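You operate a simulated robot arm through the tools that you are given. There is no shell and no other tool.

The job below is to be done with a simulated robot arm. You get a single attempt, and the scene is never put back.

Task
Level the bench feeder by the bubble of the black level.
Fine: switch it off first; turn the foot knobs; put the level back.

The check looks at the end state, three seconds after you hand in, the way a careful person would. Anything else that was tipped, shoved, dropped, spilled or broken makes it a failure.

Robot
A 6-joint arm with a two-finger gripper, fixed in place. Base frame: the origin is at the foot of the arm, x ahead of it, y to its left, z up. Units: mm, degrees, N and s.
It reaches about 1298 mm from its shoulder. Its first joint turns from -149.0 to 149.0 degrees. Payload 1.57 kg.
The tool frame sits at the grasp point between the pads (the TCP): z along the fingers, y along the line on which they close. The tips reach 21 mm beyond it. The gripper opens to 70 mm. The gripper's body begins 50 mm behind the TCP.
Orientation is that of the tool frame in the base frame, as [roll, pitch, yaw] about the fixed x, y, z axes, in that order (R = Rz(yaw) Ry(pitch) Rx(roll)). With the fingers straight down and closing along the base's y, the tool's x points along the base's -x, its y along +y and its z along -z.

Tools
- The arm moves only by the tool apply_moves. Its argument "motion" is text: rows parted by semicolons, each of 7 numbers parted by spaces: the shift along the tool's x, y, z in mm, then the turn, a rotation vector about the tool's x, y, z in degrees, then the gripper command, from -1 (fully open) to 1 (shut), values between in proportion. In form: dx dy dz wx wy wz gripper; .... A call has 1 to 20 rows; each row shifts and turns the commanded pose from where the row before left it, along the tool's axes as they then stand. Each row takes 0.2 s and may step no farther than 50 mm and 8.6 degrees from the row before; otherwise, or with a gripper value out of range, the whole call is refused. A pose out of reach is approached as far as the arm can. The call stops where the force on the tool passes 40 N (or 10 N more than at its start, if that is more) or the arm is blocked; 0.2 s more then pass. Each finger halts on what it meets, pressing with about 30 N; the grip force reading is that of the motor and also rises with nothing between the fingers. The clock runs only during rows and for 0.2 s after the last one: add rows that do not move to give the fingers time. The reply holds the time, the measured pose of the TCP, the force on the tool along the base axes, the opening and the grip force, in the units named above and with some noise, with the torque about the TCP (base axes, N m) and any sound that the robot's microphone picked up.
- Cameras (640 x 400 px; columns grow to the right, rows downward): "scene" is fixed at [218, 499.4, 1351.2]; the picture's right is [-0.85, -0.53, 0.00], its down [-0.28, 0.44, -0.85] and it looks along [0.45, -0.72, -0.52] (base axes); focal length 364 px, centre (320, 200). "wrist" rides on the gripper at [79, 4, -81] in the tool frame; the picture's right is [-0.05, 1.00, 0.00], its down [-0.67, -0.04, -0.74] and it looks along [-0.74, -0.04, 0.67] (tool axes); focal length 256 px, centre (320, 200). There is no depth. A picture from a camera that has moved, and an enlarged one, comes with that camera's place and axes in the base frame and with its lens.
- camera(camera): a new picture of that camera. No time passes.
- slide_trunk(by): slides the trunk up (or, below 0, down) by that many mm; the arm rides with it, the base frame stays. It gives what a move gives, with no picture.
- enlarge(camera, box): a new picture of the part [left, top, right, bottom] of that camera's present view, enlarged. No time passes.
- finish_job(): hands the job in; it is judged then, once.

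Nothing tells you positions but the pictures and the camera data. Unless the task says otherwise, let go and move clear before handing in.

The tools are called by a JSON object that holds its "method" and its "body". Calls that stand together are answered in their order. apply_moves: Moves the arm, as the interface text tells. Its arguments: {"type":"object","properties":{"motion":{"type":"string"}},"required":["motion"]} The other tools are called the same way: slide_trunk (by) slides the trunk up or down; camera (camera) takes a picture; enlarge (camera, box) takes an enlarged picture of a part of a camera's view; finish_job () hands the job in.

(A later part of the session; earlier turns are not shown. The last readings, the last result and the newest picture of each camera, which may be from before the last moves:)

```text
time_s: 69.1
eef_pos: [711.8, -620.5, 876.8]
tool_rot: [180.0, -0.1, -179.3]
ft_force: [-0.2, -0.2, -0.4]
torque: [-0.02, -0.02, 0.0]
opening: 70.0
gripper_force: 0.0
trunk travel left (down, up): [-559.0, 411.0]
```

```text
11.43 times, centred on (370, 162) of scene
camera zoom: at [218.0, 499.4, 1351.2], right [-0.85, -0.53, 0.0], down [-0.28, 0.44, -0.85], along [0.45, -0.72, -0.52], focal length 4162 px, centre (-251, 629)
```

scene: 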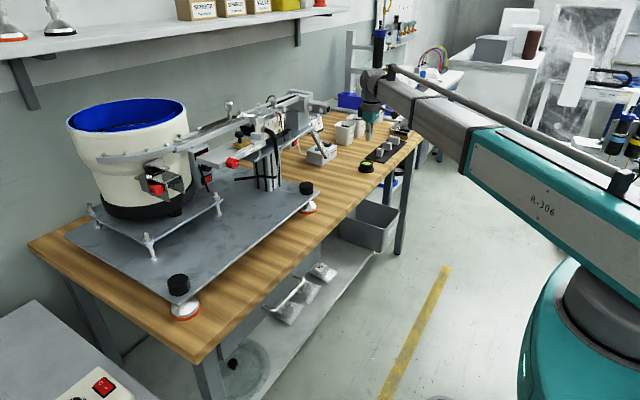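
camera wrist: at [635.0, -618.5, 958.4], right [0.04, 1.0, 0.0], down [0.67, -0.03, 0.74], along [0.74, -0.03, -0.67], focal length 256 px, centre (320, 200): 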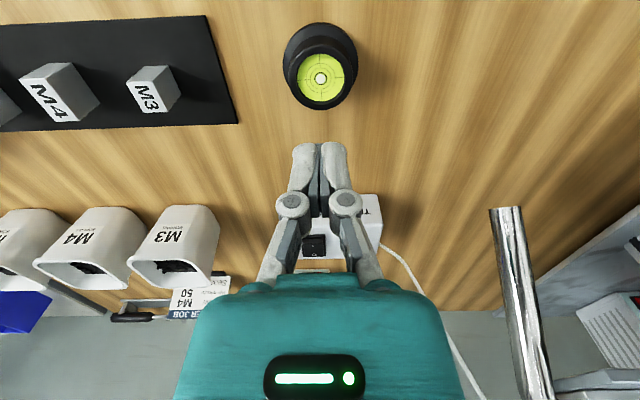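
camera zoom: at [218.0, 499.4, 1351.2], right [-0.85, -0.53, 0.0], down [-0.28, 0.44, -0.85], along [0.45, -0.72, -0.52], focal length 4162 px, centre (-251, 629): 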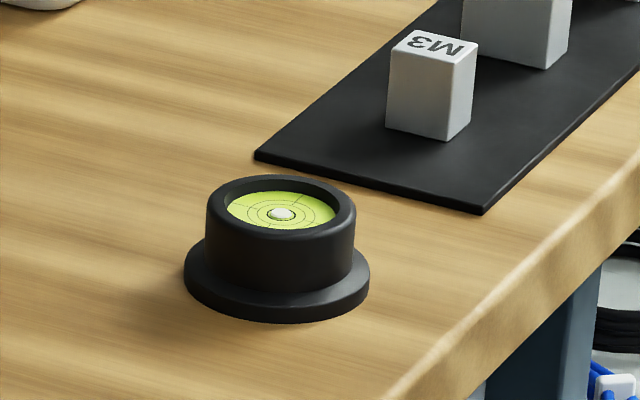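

The level hasn't moved. I go back down (tips to about z 743), grip, hold longer, then lift only 3 mm first.

{"method": "apply_moves", "body": {"motion": "-2 0 0 0 0 0 -1; 0 0 0 0 0 0 -1"}}

{"method": "slide_trunk", "body": {"by": -109}}

{"method": "slide_trunk", "body": {"by": -3}}

{"method": "apply_moves", "body": {"motion": "0 0 0 0 0 0 0.2; 0 0 0 0 0 0 0.2; 0 0 0 0 0 0 0.4; 0 0 0 0 0 0 0.6; 0 0 0 0 0 0 1; 0 0 0 0 0 0 1; 0 0 0 0 0 0 1; 0 0 0 0 0 0 1"}}

{"method": "camera", "body": {"camera": "wrist"}}

{"method": "enlarge", "body": {"camera": "scene", "box": [345, 140, 395, 180]}}

```text
time_s: 69.7
eef_pos: [714.8, -620.3, 876.7]
tool_rot: [-180.0, -0.2, -179.2]
ft_force: [-0.1, -0.5, -0.3]
torque: [0.02, -0.02, 0.01]
opening: 70.0
gripper_force: 0.1
trunk travel left (down, up): [-559.0, 411.0]
```

```text
time_s: 71.1
eef_pos: [716.0, -621.6, 767.9]
tool_rot: [180.0, -0.3, -179.3]
ft_force: [0.0, 0.8, 0.7]
torque: [0.01, 0.0, -0.02]
opening: 70.0
gripper_force: 0.0
trunk travel left (down, up): [-450.0, 520.0]
```

```text
time_s: 71.6
eef_pos: [714.8, -621.3, 766.7]
tool_rot: [-180.0, -0.2, -179.2]
ft_force: [-0.8, -1.1, -0.2]
torque: [0.0, 0.02, -0.01]
opening: 69.6
gripper_force: 0.0
trunk travel left (down, up): [-447.0, 523.0]
```

```text
time_s: 73.4
eef_pos: [715.1, -621.6, 765.2]
tool_rot: [-179.9, -0.2, -179.2]
ft_force: [1.2, -1.1, 3.5]
torque: [-0.03, -0.01, 0.01]
opening: 46.0
gripper_force: 30.0
trunk travel left (down, up): [-447.0, 523.0]
```

```text
taken
camera wrist: at [637.4, -618.0, 846.7], right [0.04, 1.0, 0.0], down [0.67, -0.03, 0.74], along [0.74, -0.03, -0.67], focal length 256 px, centre (320, 200)
```

wrist: 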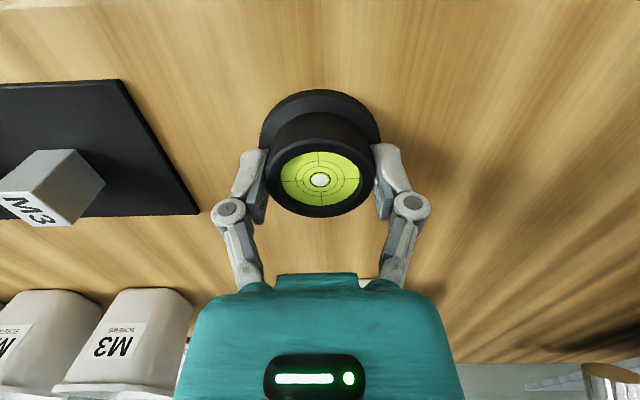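

```text
10.00 times, centred on (370, 160) of scene
camera zoom: at [218.0, 499.4, 1351.2], right [-0.85, -0.53, 0.0], down [-0.28, 0.44, -0.85], along [0.45, -0.72, -0.52], focal length 3642 px, centre (-180, 600)
```

zoom: 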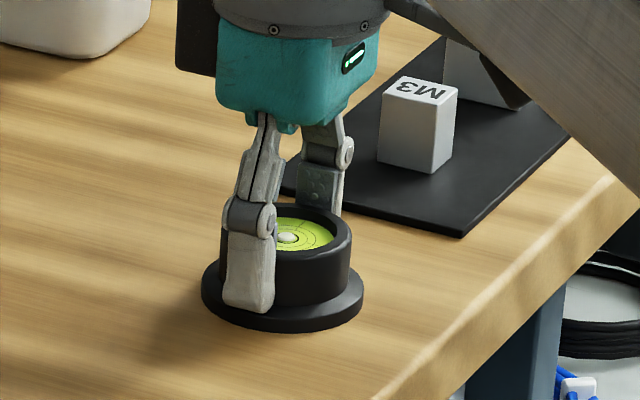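

Grip at 46 mm, 30 N. Lift 4 mm and check whether the level follows.

{"method": "slide_trunk", "body": {"by": 4}}

{"method": "enlarge", "body": {"camera": "scene", "box": [345, 140, 395, 180]}}

{"method": "camera", "body": {"camera": "wrist"}}

```text
time_s: 73.9
eef_pos: [715.7, -619.6, 768.4]
tool_rot: [-180.0, -0.2, -179.2]
ft_force: [-0.8, 0.2, -1.7]
torque: [-0.03, -0.02, -0.03]
opening: 46.3
gripper_force: 29.7
trunk travel left (down, up): [-451.0, 519.0]
```

```text
10.00 times, centred on (370, 160) of scene
camera zoom: at [218.0, 499.4, 1351.2], right [-0.85, -0.53, 0.0], down [-0.28, 0.44, -0.85], along [0.45, -0.72, -0.52], focal length 3642 px, centre (-180, 600)
```

zoom: 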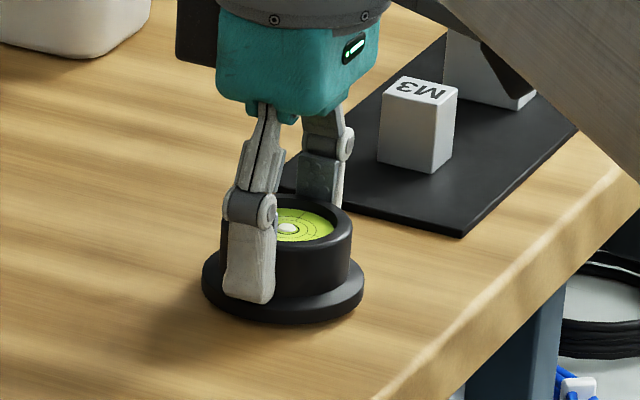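

```text
taken
camera wrist: at [637.5, -618.1, 850.4], right [0.04, 1.0, 0.0], down [0.67, -0.03, 0.74], along [0.74, -0.03, -0.67], focal length 256 px, centre (320, 200)
```

wrist: 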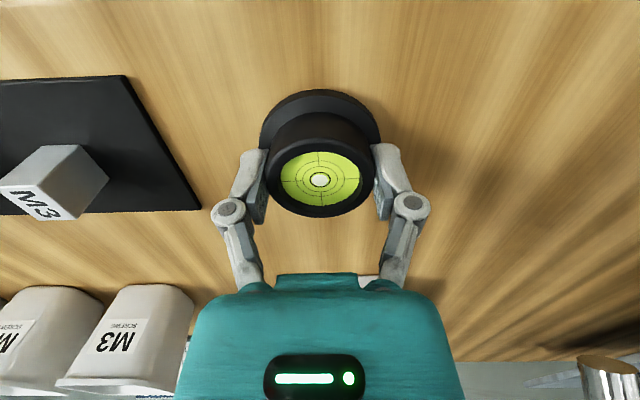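

The level follows the grip on a small lift. I'll continue in modest lifts, checking it doesn't slip.

{"method": "slide_trunk", "body": {"by": 10}}

{"method": "camera", "body": {"camera": "wrist"}}

{"method": "enlarge", "body": {"camera": "scene", "box": [345, 140, 395, 180]}}

```text
time_s: 74.5
eef_pos: [716.5, -621.0, 779.1]
tool_rot: [-180.0, -0.2, -179.3]
ft_force: [0.5, -0.8, -0.5]
torque: [0.0, 0.02, 0.01]
opening: 46.4
gripper_force: 30.5
trunk travel left (down, up): [-461.0, 509.0]
```

```text
taken
camera wrist: at [637.6, -618.2, 860.4], right [0.04, 1.0, 0.0], down [0.67, -0.03, 0.74], along [0.74, -0.03, -0.67], focal length 256 px, centre (320, 200)
```

wrist: 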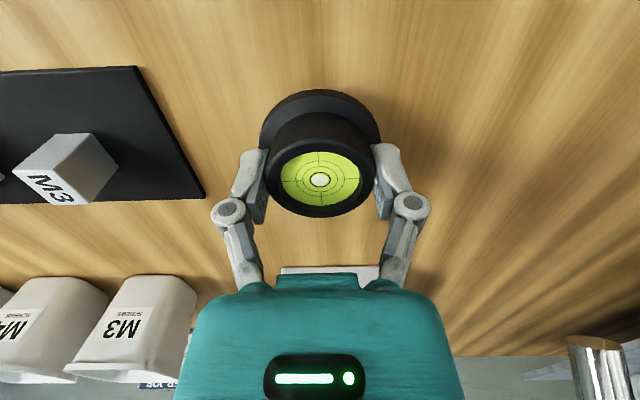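

```text
10.00 times, centred on (370, 160) of scene
camera zoom: at [218.0, 499.4, 1351.2], right [-0.85, -0.53, 0.0], down [-0.28, 0.44, -0.85], along [0.45, -0.72, -0.52], focal length 3642 px, centre (-180, 600)
```

zoom: 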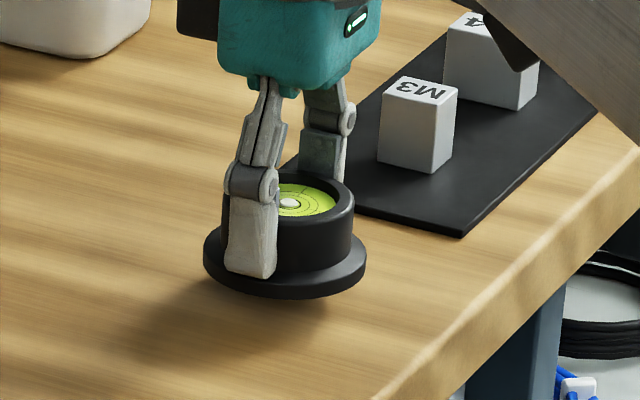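

Holding well. Continue lifting 25 then 35 mm.

{"method": "slide_trunk", "body": {"by": 25}}

{"method": "slide_trunk", "body": {"by": 30}}

{"method": "slide_trunk", "body": {"by": 30}}

{"method": "camera", "body": {"camera": "wrist"}}

```text
time_s: 75.2
eef_pos: [715.6, -620.7, 805.4]
tool_rot: [-180.0, -0.2, -179.2]
ft_force: [-0.2, -0.8, -0.9]
torque: [0.0, 0.02, 0.0]
opening: 46.2
gripper_force: 30.3
trunk travel left (down, up): [-486.0, 484.0]
```

```text
time_s: 76.0
eef_pos: [715.0, -620.2, 833.5]
tool_rot: [180.0, -0.2, -179.2]
ft_force: [-0.5, 0.5, -1.9]
torque: [0.0, -0.01, 0.02]
opening: 46.3
gripper_force: 30.3
trunk travel left (down, up): [-516.0, 454.0]
```

```text
time_s: 76.7
eef_pos: [716.3, -621.3, 864.1]
tool_rot: [179.9, -0.2, -179.1]
ft_force: [0.7, -0.7, -0.7]
torque: [-0.01, 0.02, 0.0]
opening: 46.0
gripper_force: 30.5
trunk travel left (down, up): [-546.0, 424.0]
```

```text
taken
camera wrist: at [637.7, -618.2, 945.4], right [0.04, 1.0, 0.0], down [0.67, -0.03, 0.74], along [0.74, -0.03, -0.67], focal length 256 px, centre (320, 200)
```

wrist: 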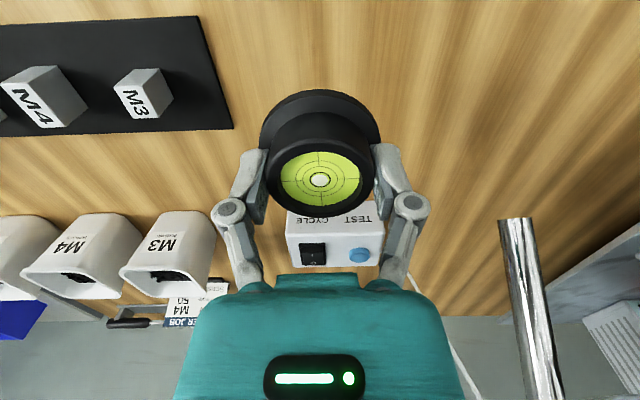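

Holding steady. Travel: back to x≈655, then left along the front of the feeder toward y≈45.

{"method": "apply_moves", "body": {"motion": "20 0 0 0 0 0 1; 20 0 0 0 0 0 1; 20 5 0 0 0 0 1; 0 20 0 0 0 0 1; 0 30 0 0 0 0 1; 0 30 0 0 0 0 1; 0 30 0 0 0 0 1; 0 30 0 0 0 0 1; 0 30 0 0 0 0 1; 0 30 0 0 0 0 1; 0 30 0 0 0 0 1; 0 30 0 0 0 0 1; 0 30 0 0 0 0 1; 0 20 0 0 0 0 1; 0 10 0 0 0 0 1; 0 0 0 0 0 0 1"}}

{"method": "camera", "body": {"camera": "wrist"}}

```text
time_s: 80.1
eef_pos: [652.2, -297.3, 864.6]
tool_rot: [-180.0, -0.1, -179.3]
ft_force: [0.3, 0.2, -1.2]
torque: [-0.04, 0.02, 0.03]
opening: 46.2
gripper_force: 30.0
trunk travel left (down, up): [-546.0, 424.0]
```

```text
taken
camera wrist: at [573.9, -295.2, 945.5], right [0.04, 1.0, 0.0], down [0.67, -0.03, 0.74], along [0.74, -0.03, -0.67], focal length 256 px, centre (320, 200)
```

wrist: 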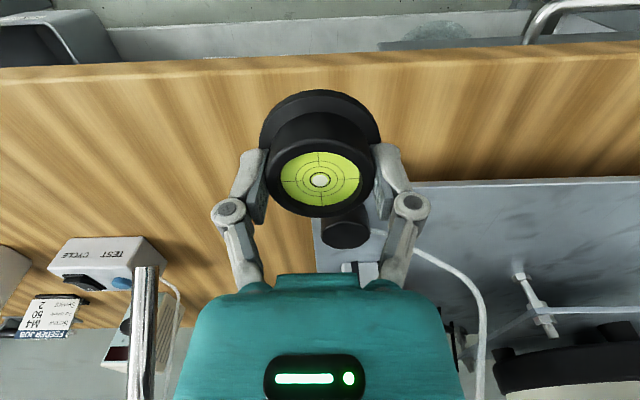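

Continue left to y≈45.

{"method": "apply_moves", "body": {"motion": "0 15 0 0 0 0 1; 0 30 0 0 0 0 1; 0 30 0 0 0 0 1; 0 30 0 0 0 0 1; 0 30 0 0 0 0 1; 0 30 0 0 0 0 1; 0 30 0 0 0 0 1; 0 30 0 0 0 0 1; 0 30 0 0 0 0 1; 0 30 0 0 0 0 1; 0 30 0 0 0 0 1; 0 20 0 0 0 0 1; 0 10 0 0 0 0 1; 0 0 0 0 0 0 1"}}

{"method": "camera", "body": {"camera": "wrist"}}

{"method": "camera", "body": {"camera": "scene"}}

```text
time_s: 83.1
eef_pos: [647.8, 49.8, 863.8]
tool_rot: [179.9, -0.2, -179.3]
ft_force: [0.4, 0.9, -1.3]
torque: [-0.03, 0.0, 0.01]
opening: 45.9
gripper_force: 29.9
trunk travel left (down, up): [-546.0, 424.0]
```

```text
taken
camera wrist: at [569.7, 52.6, 945.5], right [0.04, 1.0, 0.0], down [0.67, -0.03, 0.74], along [0.74, -0.03, -0.67], focal length 256 px, centre (320, 200)
```

wrist: 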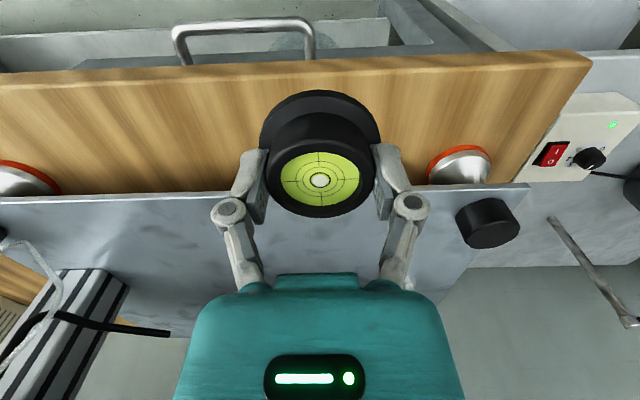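

```text
taken
```

scene: 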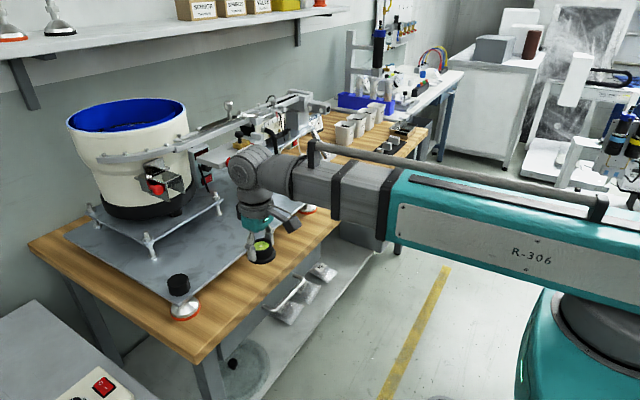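

Level is in front of the plate. Now move +x about 112 mm over the plate to (760, 53).

{"method": "apply_moves", "body": {"motion": "-20 0 0 0 0 0 1; -25 1 0 0 0 0 1; -25 1 0 0 0 0 1; -25 1 0 0 0 0 1; -18 0 0 0 0 0 1; 0 0 0 0 0 0 1"}}

{"method": "camera", "body": {"camera": "wrist"}}

{"method": "enlarge", "body": {"camera": "scene", "box": [140, 110, 340, 260]}}

```text
time_s: 84.5
eef_pos: [760.1, 53.9, 865.0]
tool_rot: [-180.0, -0.1, -179.2]
ft_force: [0.2, 0.3, -2.2]
torque: [-0.02, 0.02, 0.0]
opening: 46.3
gripper_force: 29.9
trunk travel left (down, up): [-546.0, 424.0]
```

```text
taken
camera wrist: at [681.1, 55.9, 945.4], right [0.04, 1.0, 0.0], down [0.67, -0.03, 0.74], along [0.74, -0.03, -0.67], focal length 256 px, centre (320, 200)
```

wrist: 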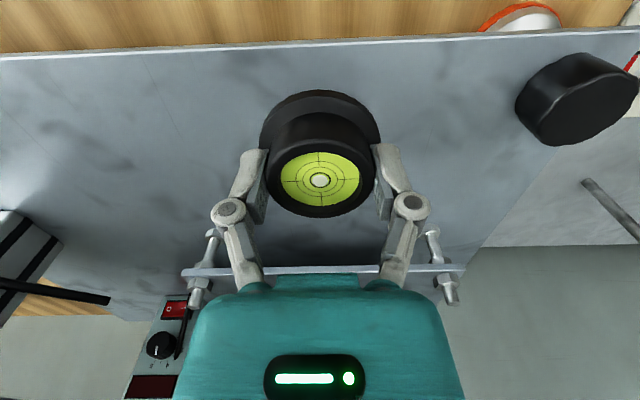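

```text
2.67 times, centred on (240, 185) of scene
camera zoom: at [218.0, 499.4, 1351.2], right [-0.85, -0.53, 0.0], down [-0.28, 0.44, -0.85], along [0.45, -0.72, -0.52], focal length 971 px, centre (533, 240)
```

zoom: 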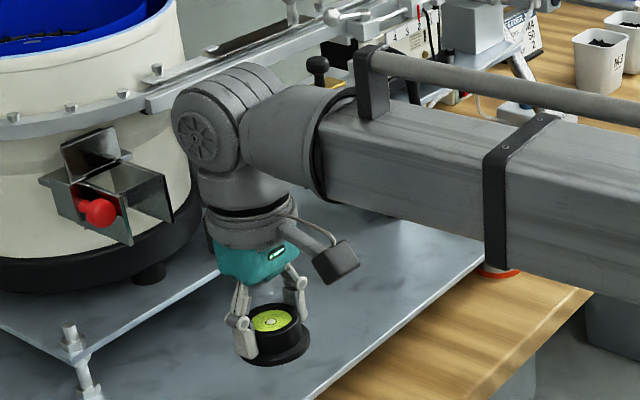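

Clearances look fine. I'll shift 9 mm further onto the plate (x≈769, y≈62), then lower gently.

{"method": "apply_moves", "body": {"motion": "-9 8 0 0 0 0 1; 0 0 0 0 0 0 1"}}

{"method": "slide_trunk", "body": {"by": -30}}

{"method": "camera", "body": {"camera": "wrist"}}

{"method": "enlarge", "body": {"camera": "scene", "box": [210, 190, 290, 250]}}

```text
time_s: 85.1
eef_pos: [767.8, 62.5, 864.4]
tool_rot: [-179.9, -0.2, -179.2]
ft_force: [-0.2, -0.7, -1.0]
torque: [0.0, 0.01, 0.0]
opening: 45.9
gripper_force: 30.4
trunk travel left (down, up): [-546.0, 424.0]
```

```text
time_s: 85.9
eef_pos: [767.8, 61.9, 834.7]
tool_rot: [180.0, -0.2, -179.2]
ft_force: [-0.1, -0.2, -0.6]
torque: [-0.01, 0.01, 0.0]
opening: 46.3
gripper_force: 29.9
trunk travel left (down, up): [-516.0, 454.0]
```

```text
taken
camera wrist: at [689.8, 64.3, 915.4], right [0.04, 1.0, 0.0], down [0.67, -0.03, 0.74], along [0.74, -0.03, -0.67], focal length 256 px, centre (320, 200)
```

wrist: 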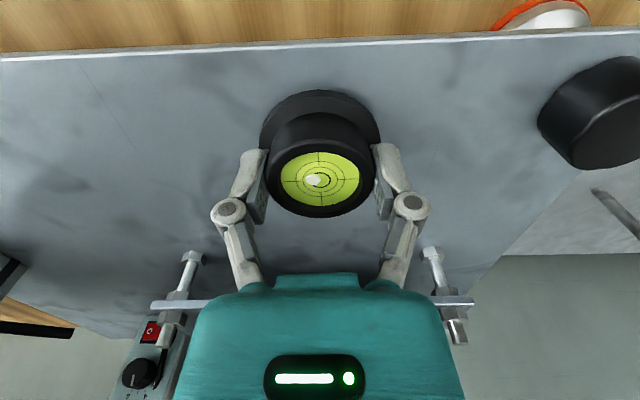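

```text
6.67 times, centred on (250, 220) of scene
camera zoom: at [218.0, 499.4, 1351.2], right [-0.85, -0.53, 0.0], down [-0.28, 0.44, -0.85], along [0.45, -0.72, -0.52], focal length 2428 px, centre (787, 67)
```

zoom: 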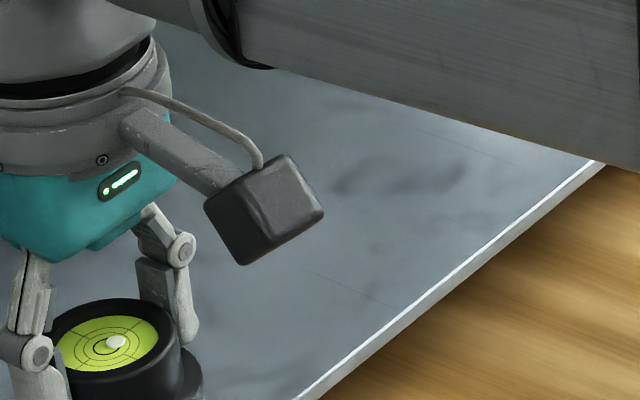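

The bubble has already shifted toward -y, perhaps the level is close to touching. I'll lower in 3 mm steps watching the force.

{"method": "slide_trunk", "body": {"by": -3}}

{"method": "slide_trunk", "body": {"by": -3}}

{"method": "enlarge", "body": {"camera": "wrist", "box": [240, 70, 400, 230]}}

```text
time_s: 86.4
eef_pos: [767.2, 63.2, 830.9]
tool_rot: [180.0, -0.3, -179.2]
ft_force: [-0.4, -0.2, -0.7]
torque: [0.0, 0.0, -0.02]
opening: 46.0
gripper_force: 29.8
trunk travel left (down, up): [-513.0, 457.0]
```

```text
time_s: 86.9
eef_pos: [767.9, 62.2, 828.4]
tool_rot: [179.9, -0.2, -179.2]
ft_force: [0.3, -0.2, -0.6]
torque: [-0.04, -0.01, -0.03]
opening: 45.9
gripper_force: 30.4
trunk travel left (down, up): [-510.0, 460.0]
```

```text
2.50 times, centred on (320, 150) of wrist
camera zoom: at [689.8, 64.3, 909.4], right [0.04, 1.0, 0.0], down [0.67, -0.03, 0.74], along [0.74, -0.03, -0.67], focal length 640 px, centre (320, 325)
```

zoom: 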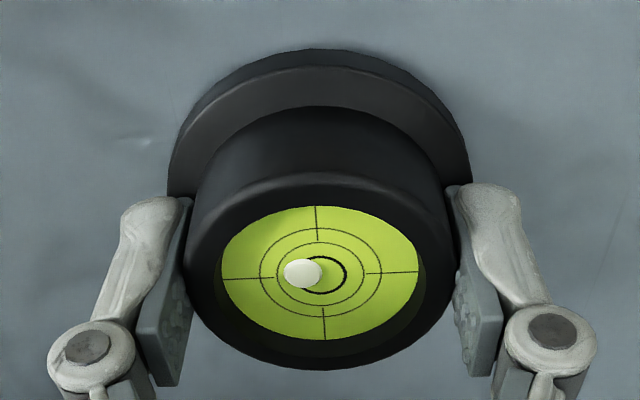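

The bubble reads toward -y already. Continue lowering in small steps to contact.

{"method": "slide_trunk", "body": {"by": -3}}

{"method": "slide_trunk", "body": {"by": -2}}

{"method": "slide_trunk", "body": {"by": -2}}

```text
time_s: 87.4
eef_pos: [767.6, 61.9, 825.4]
tool_rot: [-180.0, -0.2, -179.2]
ft_force: [0.9, -0.3, 4.4]
torque: [-0.02, -0.13, 0.02]
opening: 46.1
gripper_force: 29.7
trunk travel left (down, up): [-507.0, 463.0]
```

```text
time_s: 88.0
eef_pos: [767.5, 61.6, 824.6]
tool_rot: [-180.0, -0.1, -179.1]
ft_force: [6.9, 0.6, 23.1]
torque: [0.0, -0.13, 0.01]
opening: 46.3
gripper_force: 29.4
trunk travel left (down, up): [-505.0, 465.0]
```

```text
time_s: 88.4
eef_pos: [766.3, 61.0, 823.8]
tool_rot: [180.0, 0.0, -179.2]
ft_force: [0.6, 1.2, 30.5]
torque: [0.01, 0.09, 0.02]
opening: 46.3
gripper_force: 29.9
trunk travel left (down, up): [-503.0, 467.0]
stopped: the force on the tool passed its limit at 42 N (the readings are from after the stop); the commanded pose is now the measured one
```

Contact: plate top is at about z 791. I relieve the pressure by 2 mm and release.

{"method": "slide_trunk", "body": {"by": 2}}

{"method": "apply_moves", "body": {"motion": "0 0 0 0 0 0 0.2; 0 0 0 0 0 0 0; 0 0 0 0 0 0 -0.4; 0 0 0 0 0 0 -1; 0 0 0 0 0 0 -1; 0 0 0 0 0 0 -1"}}

{"method": "enlarge", "body": {"camera": "wrist", "box": [240, 70, 400, 230]}}

{"method": "enlarge", "body": {"camera": "scene", "box": [200, 200, 280, 260]}}

```text
time_s: 88.9
eef_pos: [768.9, 61.7, 823.8]
tool_rot: [180.0, -0.1, -179.2]
ft_force: [-2.0, 0.4, 4.0]
torque: [0.03, 0.03, 0.01]
opening: 46.0
gripper_force: 30.5
trunk travel left (down, up): [-505.0, 465.0]
```

```text
time_s: 90.3
eef_pos: [768.4, 62.2, 824.7]
tool_rot: [180.0, -0.1, -179.3]
ft_force: [0.0, 0.0, -0.4]
torque: [0.01, 0.03, 0.03]
opening: 70.0
gripper_force: 0.0
trunk travel left (down, up): [-505.0, 465.0]
```

```text
2.50 times, centred on (320, 150) of wrist
camera zoom: at [690.5, 64.3, 904.8], right [0.04, 1.0, 0.0], down [0.67, -0.03, 0.74], along [0.74, -0.03, -0.67], focal length 640 px, centre (320, 325)
```

zoom: 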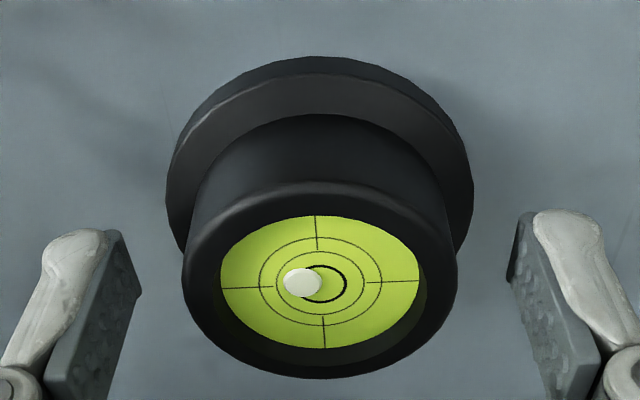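

```text
6.67 times, centred on (240, 230) of scene
camera zoom: at [218.0, 499.4, 1351.2], right [-0.85, -0.53, 0.0], down [-0.28, 0.44, -0.85], along [0.45, -0.72, -0.52], focal length 2428 px, centre (853, 0)
```

zoom: 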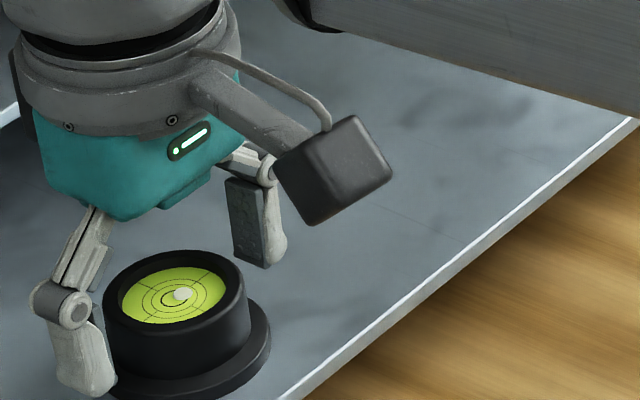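

The level rests on the plate; the bubble sits toward -y (and very slightly toward -x), so the -y side is high. I'll lift clear and go to the left knob at about (752,192).

{"method": "slide_trunk", "body": {"by": 65}}

{"method": "enlarge", "body": {"camera": "wrist", "box": [260, 20, 380, 120]}}

{"method": "apply_moves", "body": {"motion": "15 20 0 0 0 0 -1; 0 40 0 0 0 0 -1; 0 40 0 0 0 0 -1; 0 28 0 0 0 0 -1; 0 0 0 0 0 0 -1"}}

{"method": "camera", "body": {"camera": "wrist"}}

{"method": "enlarge", "body": {"camera": "scene", "box": [100, 130, 300, 330]}}

```text
time_s: 91.4
eef_pos: [768.8, 62.3, 889.0]
tool_rot: [180.0, -0.1, -179.2]
ft_force: [-0.2, 0.6, -0.4]
torque: [0.03, 0.03, 0.02]
opening: 69.9
gripper_force: 0.0
trunk travel left (down, up): [-570.0, 400.0]
```

```text
4.00 times, centred on (320, 70) of wrist
camera zoom: at [690.6, 64.4, 969.8], right [0.04, 1.0, 0.0], down [0.67, -0.03, 0.74], along [0.74, -0.03, -0.67], focal length 1024 px, centre (320, 720)
```

zoom: 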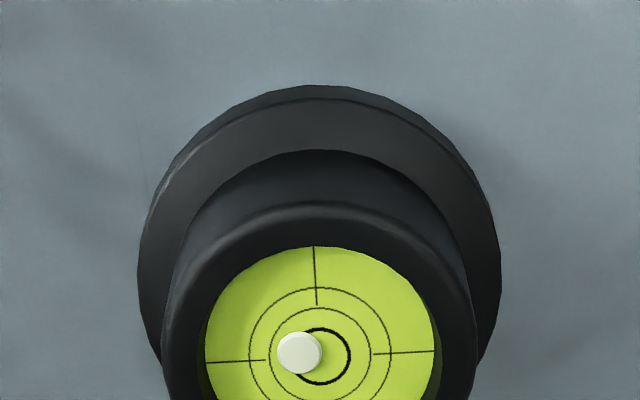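

```text
time_s: 92.6
eef_pos: [754.2, 188.8, 889.1]
tool_rot: [180.0, 0.0, -179.3]
ft_force: [-0.4, -0.5, -0.9]
torque: [-0.01, 0.03, 0.0]
opening: 69.8
gripper_force: 0.1
out of reach, approached as far as the arm can: row 3
trunk travel left (down, up): [-570.0, 400.0]
```

```text
taken
camera wrist: at [675.3, 191.8, 969.8], right [0.04, 1.0, 0.0], down [0.67, -0.03, 0.74], along [0.74, -0.03, -0.67], focal length 256 px, centre (320, 200)
```

wrist: 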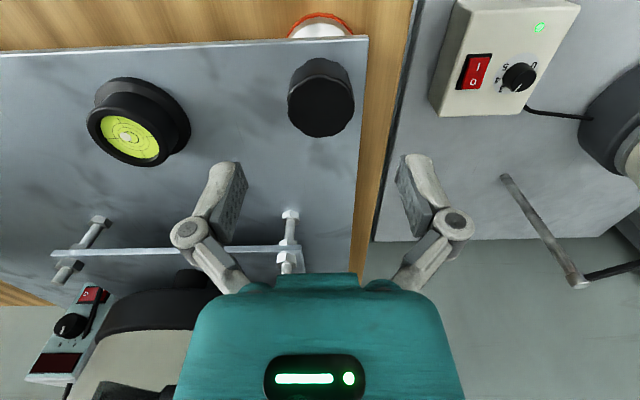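

```text
2.00 times, centred on (200, 230) of scene
camera zoom: at [218.0, 499.4, 1351.2], right [-0.85, -0.53, 0.0], down [-0.28, 0.44, -0.85], along [0.45, -0.72, -0.52], focal length 728 px, centre (560, 140)
```

zoom: 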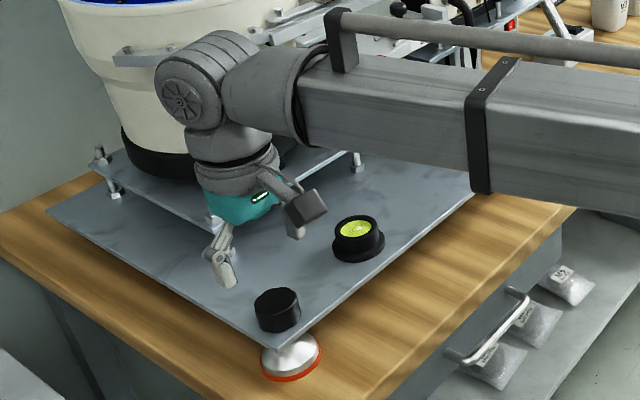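

The left knob (Ø≈40 mm) is right below the gripper at about (755,190). I lower 50 mm and look again.

{"method": "slide_trunk", "body": {"by": -45}}

{"method": "camera", "body": {"camera": "wrist"}}

{"method": "enlarge", "body": {"camera": "scene", "box": [130, 200, 250, 320]}}

```text
time_s: 93.5
eef_pos: [753.6, 188.3, 843.3]
tool_rot: [-180.0, -0.1, -179.2]
ft_force: [-0.2, -0.4, -0.5]
torque: [0.04, 0.03, -0.01]
opening: 70.0
gripper_force: 0.0
trunk travel left (down, up): [-525.0, 445.0]
```

```text
taken
camera wrist: at [675.3, 191.2, 924.8], right [0.04, 1.0, 0.0], down [0.67, -0.03, 0.74], along [0.74, -0.03, -0.67], focal length 256 px, centre (320, 200)
```

wrist: 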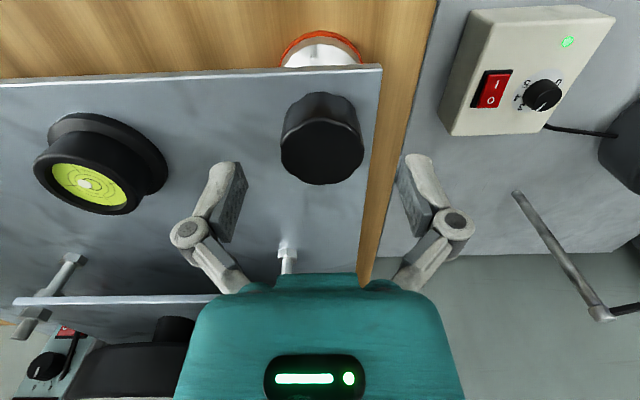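

```text
3.33 times, centred on (190, 260) of scene
camera zoom: at [218.0, 499.4, 1351.2], right [-0.85, -0.53, 0.0], down [-0.28, 0.44, -0.85], along [0.45, -0.72, -0.52], focal length 1214 px, centre (753, 0)
```

zoom: 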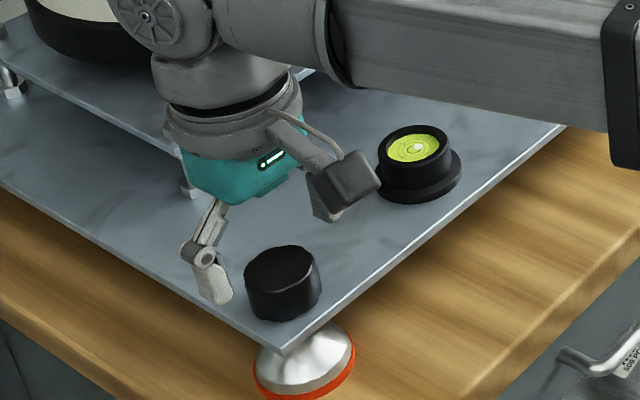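

Knob centre ≈(754,189), top z≈823 — aligned. Lower 25 mm and grip. The bubble is visible from both views for feedback.

{"method": "slide_trunk", "body": {"by": -20}}

{"method": "slide_trunk", "body": {"by": -5}}

{"method": "apply_moves", "body": {"motion": "0 0 0 0 0 0 0.2; 0 0 0 0 0 0 0.4; 0 0 0 0 0 0 1; 0 0 0 0 0 0 1; 0 0 0 0 0 0 1"}}

{"method": "camera", "body": {"camera": "wrist"}}

{"method": "enlarge", "body": {"camera": "scene", "box": [130, 200, 270, 320]}}

```text
time_s: 94.1
eef_pos: [754.1, 188.9, 824.5]
tool_rot: [179.9, -0.2, -179.1]
ft_force: [0.5, -0.5, -1.1]
torque: [0.0, 0.0, 0.02]
opening: 69.9
gripper_force: 0.1
trunk travel left (down, up): [-505.0, 465.0]
```

```text
time_s: 94.7
eef_pos: [753.4, 188.0, 819.0]
tool_rot: [-180.0, -0.2, -179.2]
ft_force: [-0.4, 0.3, -0.2]
torque: [-0.05, 0.03, -0.01]
opening: 70.1
gripper_force: 0.0
trunk travel left (down, up): [-500.0, 470.0]
```

```text
time_s: 95.9
eef_pos: [754.6, 190.5, 818.6]
tool_rot: [179.9, -0.1, -179.2]
ft_force: [0.7, 8.6, 4.6]
torque: [0.39, 0.11, -0.01]
opening: 41.9
gripper_force: 32.0
trunk travel left (down, up): [-500.0, 470.0]
```

```text
taken
camera wrist: at [675.3, 192.0, 899.9], right [0.04, 1.0, 0.0], down [0.67, -0.03, 0.74], along [0.74, -0.03, -0.67], focal length 256 px, centre (320, 200)
```

wrist: 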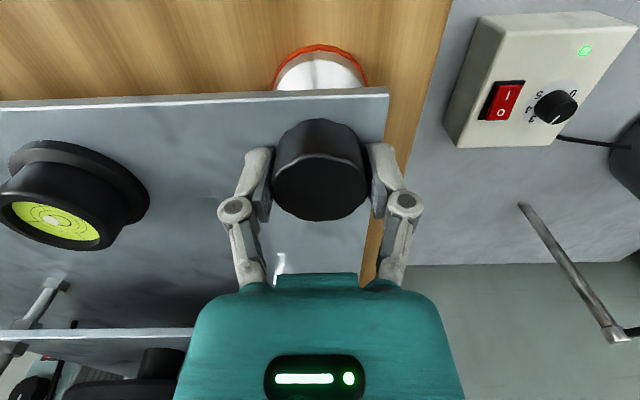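

```text
3.33 times, centred on (200, 260) of scene
camera zoom: at [218.0, 499.4, 1351.2], right [-0.85, -0.53, 0.0], down [-0.28, 0.44, -0.85], along [0.45, -0.72, -0.52], focal length 1214 px, centre (720, 0)
```

zoom: 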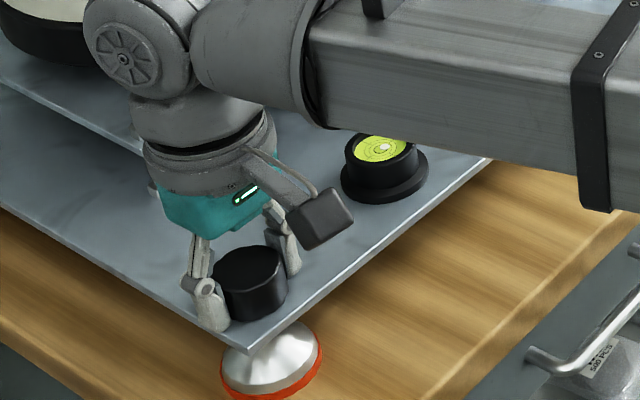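

Gripped at 42 mm with a slight sideways load; I shift 2.5 mm to centre on the knob and record the bubble baseline from both cameras.

{"method": "apply_moves", "body": {"motion": "0 2.5 0 0 0 0 1; 0 0 0 0 0 0 1"}}

{"method": "enlarge", "body": {"camera": "scene", "box": [205, 232, 235, 257]}}

{"method": "enlarge", "body": {"camera": "wrist", "box": [0, 130, 160, 260]}}

```text
time_s: 96.5
eef_pos: [754.4, 189.1, 819.5]
tool_rot: [-179.9, 0.0, -179.2]
ft_force: [2.0, -6.8, 0.7]
torque: [-0.15, -0.23, -0.02]
opening: 41.9
gripper_force: 32.1
trunk travel left (down, up): [-500.0, 470.0]
```

```text
16.00 times, centred on (220, 244) of scene
camera zoom: at [218.0, 499.4, 1351.2], right [-0.85, -0.53, 0.0], down [-0.28, 0.44, -0.85], along [0.45, -0.72, -0.52], focal length 5827 px, centre (1920, -512)
```

zoom: 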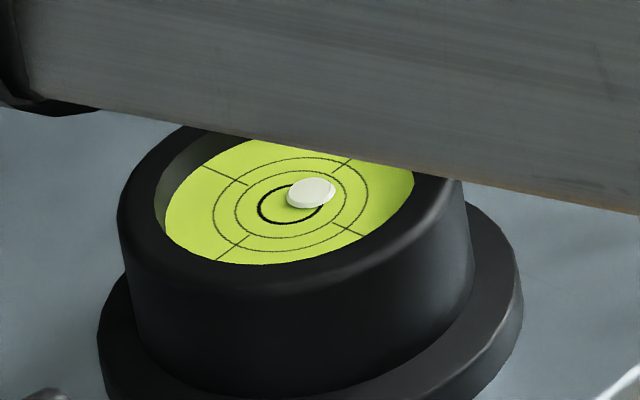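

```text
3.08 times, centred on (80, 195) of wrist
camera zoom: at [675.3, 192.5, 899.8], right [0.04, 1.0, 0.0], down [0.67, -0.03, 0.74], along [0.74, -0.03, -0.67], focal length 788 px, centre (1058, 215)
```

zoom: 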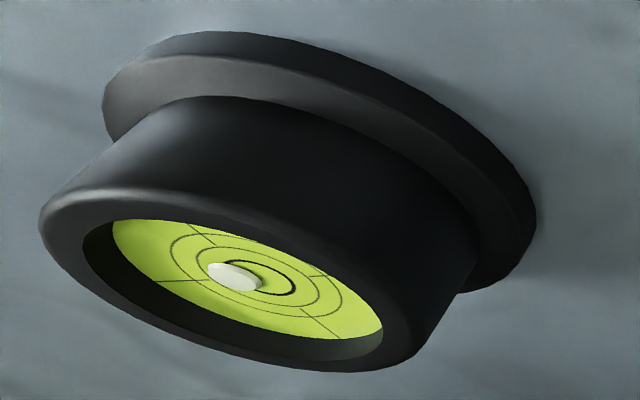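

Bubble offset measured: about 4.2 mm toward -y and 0.7 mm toward -x from the centre ring. Test-turn the left knob clockwise (from above) by 85°.

{"method": "apply_moves", "body": {"motion": "0 -1 0 0 0 8.5 1; 0 0 0 0 0 8.5 1; 0 0 0 0 0 8.5 1; 0 0 0 0 0 8.5 1; 0 0 0 0 0 8.5 1; 0 0 0 0 0 8.5 1; 0 0 0 0 0 8.5 1; 0 0 0 0 0 8.5 1; 0 0 0 0 0 8.5 1; 0 0 0 0 0 8.5 1; 0 0 0 0 0 0 1"}}

{"method": "camera", "body": {"camera": "scene"}}

{"method": "enlarge", "body": {"camera": "scene", "box": [205, 232, 235, 257]}}

```text
time_s: 98.9
eef_pos: [754.1, 189.4, 819.4]
tool_rot: [-179.8, 0.0, 95.6]
ft_force: [-12.7, -13.7, -11.4]
torque: [0.42, 0.16, -0.02]
opening: 41.9
gripper_force: 32.0
trunk travel left (down, up): [-500.0, 470.0]
```

```text
taken
```

scene: 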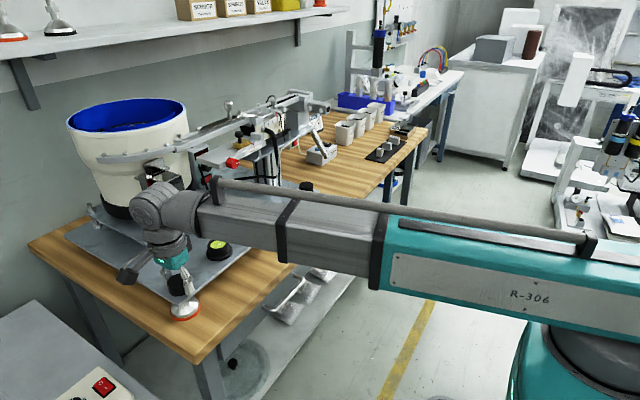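

```text
16.00 times, centred on (220, 244) of scene
camera zoom: at [218.0, 499.4, 1351.2], right [-0.85, -0.53, 0.0], down [-0.28, 0.44, -0.85], along [0.45, -0.72, -0.52], focal length 5827 px, centre (1920, -512)
```

zoom: 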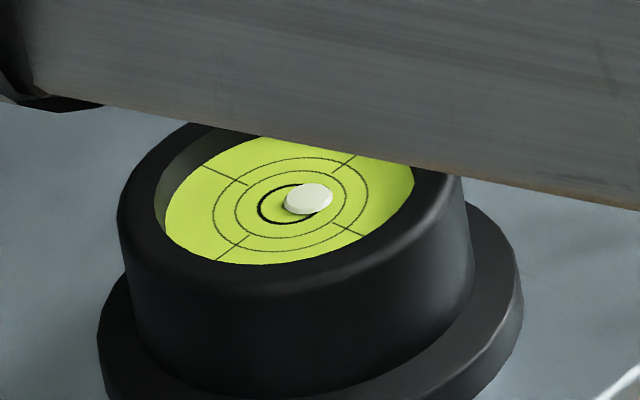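

Turning the left knob clockwise raised it: the bubble moved toward +y (about 43% of the error) and slightly -x. The rest should come mainly from lowering the right knob, so I release here, lift, and go there.

{"method": "apply_moves", "body": {"motion": "0 0 0 0 0 0 0.2; 0 0 0 0 0 0 -0.4; 0 0 0 0 0 0 -1; 0 0 0 0 0 0 -1; 0 0 0 0 0 0 -1; 0 0 0 0 0 0 -1"}}

{"method": "enlarge", "body": {"camera": "scene", "box": [205, 232, 235, 257]}}

{"method": "slide_trunk", "body": {"by": 60}}

{"method": "apply_moves", "body": {"motion": "3.1 -31.5 0 0 0 0 -1; 3.1 -31.5 0 0 0 0 -1; 3.1 -31.5 0 0 0 0 -1; -40.7 -4 0 0 0 0 -1; -40.7 -4 0 0 0 0 -1; -40.7 -4 0 0 0 0 -1; -40.7 -4 0 0 0 0 -1; -40.7 -4 0 0 0 0 -1; -40.7 -4 0 0 0 0 -1; -40.7 -4 0 0 0 0 -1; -40.7 -4 0 0 0 0 -1; -40.7 -4 0 0 0 0 -1; -40.7 -4 0 0 0 0 -1; -40.7 -4 0 0 0 0 -1; 0 0 0 0 0 0 -1"}}

{"method": "camera", "body": {"camera": "wrist"}}

{"method": "camera", "body": {"camera": "scene"}}

```text
time_s: 100.3
eef_pos: [753.4, 189.9, 817.2]
tool_rot: [-179.9, 0.0, 95.8]
ft_force: [0.6, -0.3, -0.1]
torque: [-0.01, -0.01, 0.0]
opening: 69.9
gripper_force: 0.0
trunk travel left (down, up): [-500.0, 470.0]
```

```text
16.00 times, centred on (220, 244) of scene
camera zoom: at [218.0, 499.4, 1351.2], right [-0.85, -0.53, 0.0], down [-0.28, 0.44, -0.85], along [0.45, -0.72, -0.52], focal length 5827 px, centre (1920, -512)
```

zoom: 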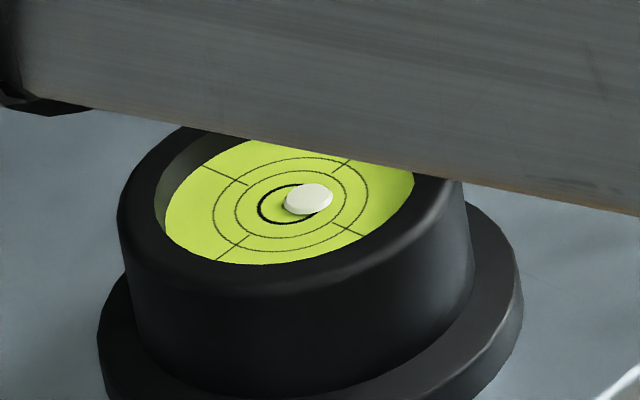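

```text
time_s: 101.3
eef_pos: [753.2, 190.5, 879.9]
tool_rot: [-179.9, -0.1, 95.9]
ft_force: [-0.1, -0.2, -0.3]
torque: [-0.01, 0.02, 0.03]
opening: 70.2
gripper_force: 0.0
trunk travel left (down, up): [-560.0, 410.0]
```

```text
time_s: 104.5
eef_pos: [658.0, -258.7, 878.3]
tool_rot: [-179.8, -0.1, 95.7]
ft_force: [0.2, -0.5, -0.1]
torque: [0.01, 0.01, 0.0]
opening: 69.9
gripper_force: 0.0
out of reach, approached as far as the arm can: row 2
trunk travel left (down, up): [-560.0, 410.0]
```

```text
taken
camera wrist: at [656.0, -180.2, 959.7], right [1.0, 0.05, 0.0], down [0.03, -0.67, 0.74], along [0.03, -0.74, -0.67], focal length 256 px, centre (320, 200)
```

wrist: 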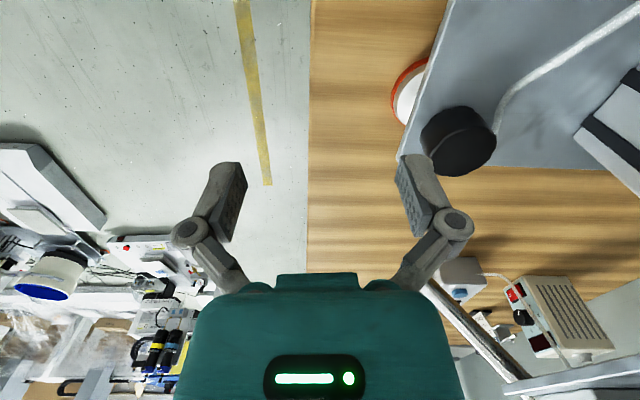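

```text
taken
```

scene: 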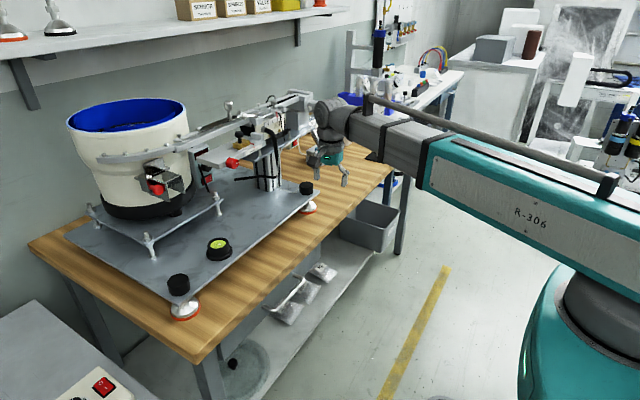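

Bubble held at its new place. Now look closely at the right knob and the tube beside it.

{"method": "enlarge", "body": {"camera": "wrist", "box": [380, 60, 580, 200]}}

{"method": "enlarge", "body": {"camera": "scene", "box": [250, 120, 340, 220]}}

{"method": "enlarge", "body": {"camera": "scene", "box": [200, 225, 240, 260]}}

```text
2.86 times, centred on (480, 130) of wrist
camera zoom: at [656.0, -180.2, 959.7], right [1.0, 0.05, 0.0], down [0.03, -0.67, 0.74], along [0.03, -0.74, -0.67], focal length 731 px, centre (-137, 400)
```

zoom: 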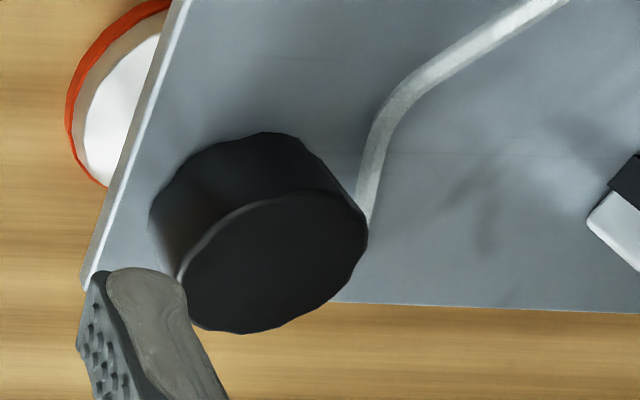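

```text
4.00 times, centred on (295, 170) of scene
camera zoom: at [218.0, 499.4, 1351.2], right [-0.85, -0.53, 0.0], down [-0.28, 0.44, -0.85], along [0.45, -0.72, -0.52], focal length 1457 px, centre (420, 320)
```

zoom: 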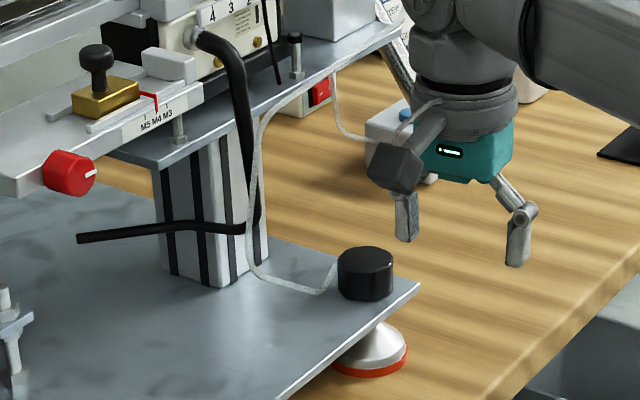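

```text
11.43 times, centred on (220, 242) of scene
camera zoom: at [218.0, 499.4, 1351.2], right [-0.85, -0.53, 0.0], down [-0.28, 0.44, -0.85], along [0.45, -0.72, -0.52], focal length 4162 px, centre (1463, -286)
```

zoom: 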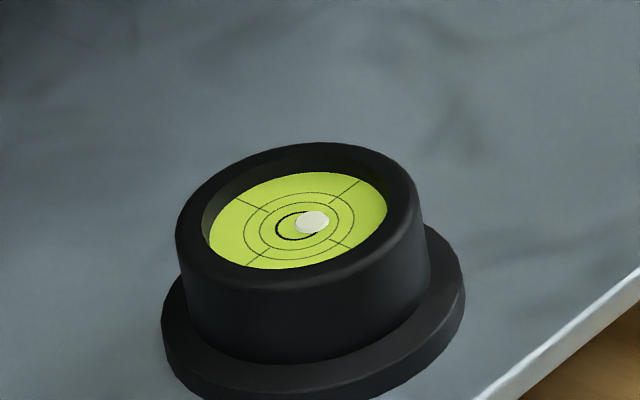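

The right knob is near (755,-280), top z≈823, with a thin tube passing close on its far side at z≈808. I'll approach over it and grip only the top part, above the tube.

{"method": "apply_moves", "body": {"motion": "-10.2 31.5 0 0 0 0 -1; -10.2 31.5 0 0 0 0 -1; -10.2 31.5 0 0 0 0 -1; 0 0 0 0 0 0 -1"}}

{"method": "camera", "body": {"camera": "wrist"}}

{"method": "enlarge", "body": {"camera": "scene", "box": [250, 90, 370, 220]}}

```text
time_s: 105.5
eef_pos: [757.2, -281.8, 878.9]
tool_rot: [-179.9, 0.0, 95.8]
ft_force: [0.4, 0.1, 0.3]
torque: [-0.05, -0.01, 0.0]
opening: 70.1
gripper_force: 0.0
out of reach, approached as far as the arm can: row 1
trunk travel left (down, up): [-560.0, 410.0]
```

```text
taken
camera wrist: at [753.8, -202.0, 959.6], right [1.0, 0.05, 0.0], down [0.03, -0.67, 0.74], along [0.03, -0.74, -0.67], focal length 256 px, centre (320, 200)
```

wrist: 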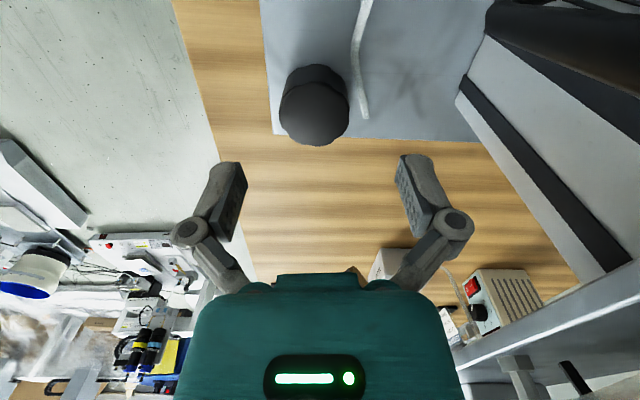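

```text
3.08 times, centred on (310, 155) of scene
camera zoom: at [218.0, 499.4, 1351.2], right [-0.85, -0.53, 0.0], down [-0.28, 0.44, -0.85], along [0.45, -0.72, -0.52], focal length 1121 px, centre (351, 338)
```

zoom: 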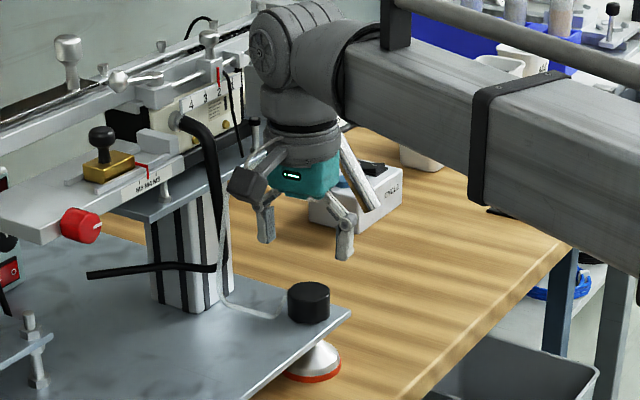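

The knob top is centred at about (755,-281). I shift 2 mm, then lower so the tips stop at z≈814, above the tube.

{"method": "apply_moves", "body": {"motion": "0.5 -2 0 0 0 0 -1; 0 0 0 0 0 0 -1"}}

{"method": "slide_trunk", "body": {"by": -35}}

{"method": "camera", "body": {"camera": "wrist"}}

{"method": "enlarge", "body": {"camera": "scene", "box": [265, 130, 345, 220]}}

```text
time_s: 106.1
eef_pos: [753.6, -280.6, 878.9]
tool_rot: [-179.9, 0.1, 95.7]
ft_force: [0.1, -0.6, 0.6]
torque: [0.0, 0.0, 0.01]
opening: 70.1
gripper_force: 0.0
trunk travel left (down, up): [-560.0, 410.0]
```

```text
time_s: 106.9
eef_pos: [754.0, -279.0, 843.8]
tool_rot: [-179.9, -0.1, 95.8]
ft_force: [0.5, -0.2, 0.5]
torque: [0.01, -0.02, 0.02]
opening: 70.0
gripper_force: 0.0
trunk travel left (down, up): [-525.0, 445.0]
```

```text
taken
camera wrist: at [751.7, -201.2, 924.7], right [1.0, 0.05, 0.0], down [0.03, -0.67, 0.74], along [0.03, -0.74, -0.67], focal length 256 px, centre (320, 200)
```

wrist: 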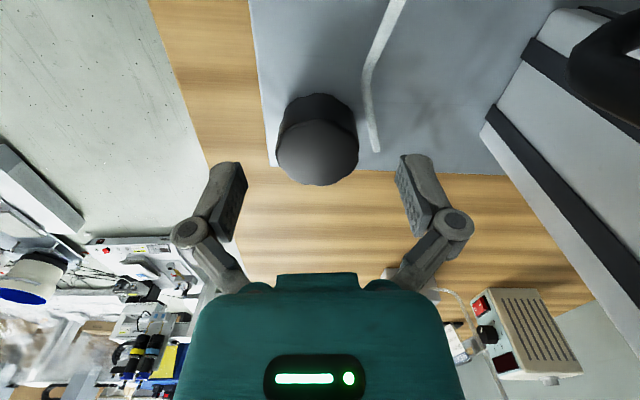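

```text
4.44 times, centred on (305, 175) of scene
camera zoom: at [218.0, 499.4, 1351.2], right [-0.85, -0.53, 0.0], down [-0.28, 0.44, -0.85], along [0.45, -0.72, -0.52], focal length 1619 px, centre (387, 311)
```

zoom: 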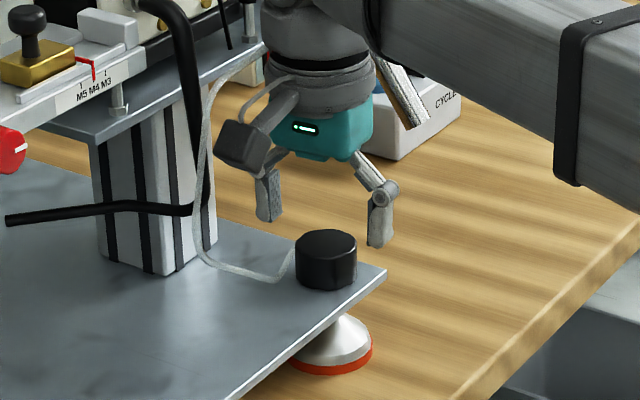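

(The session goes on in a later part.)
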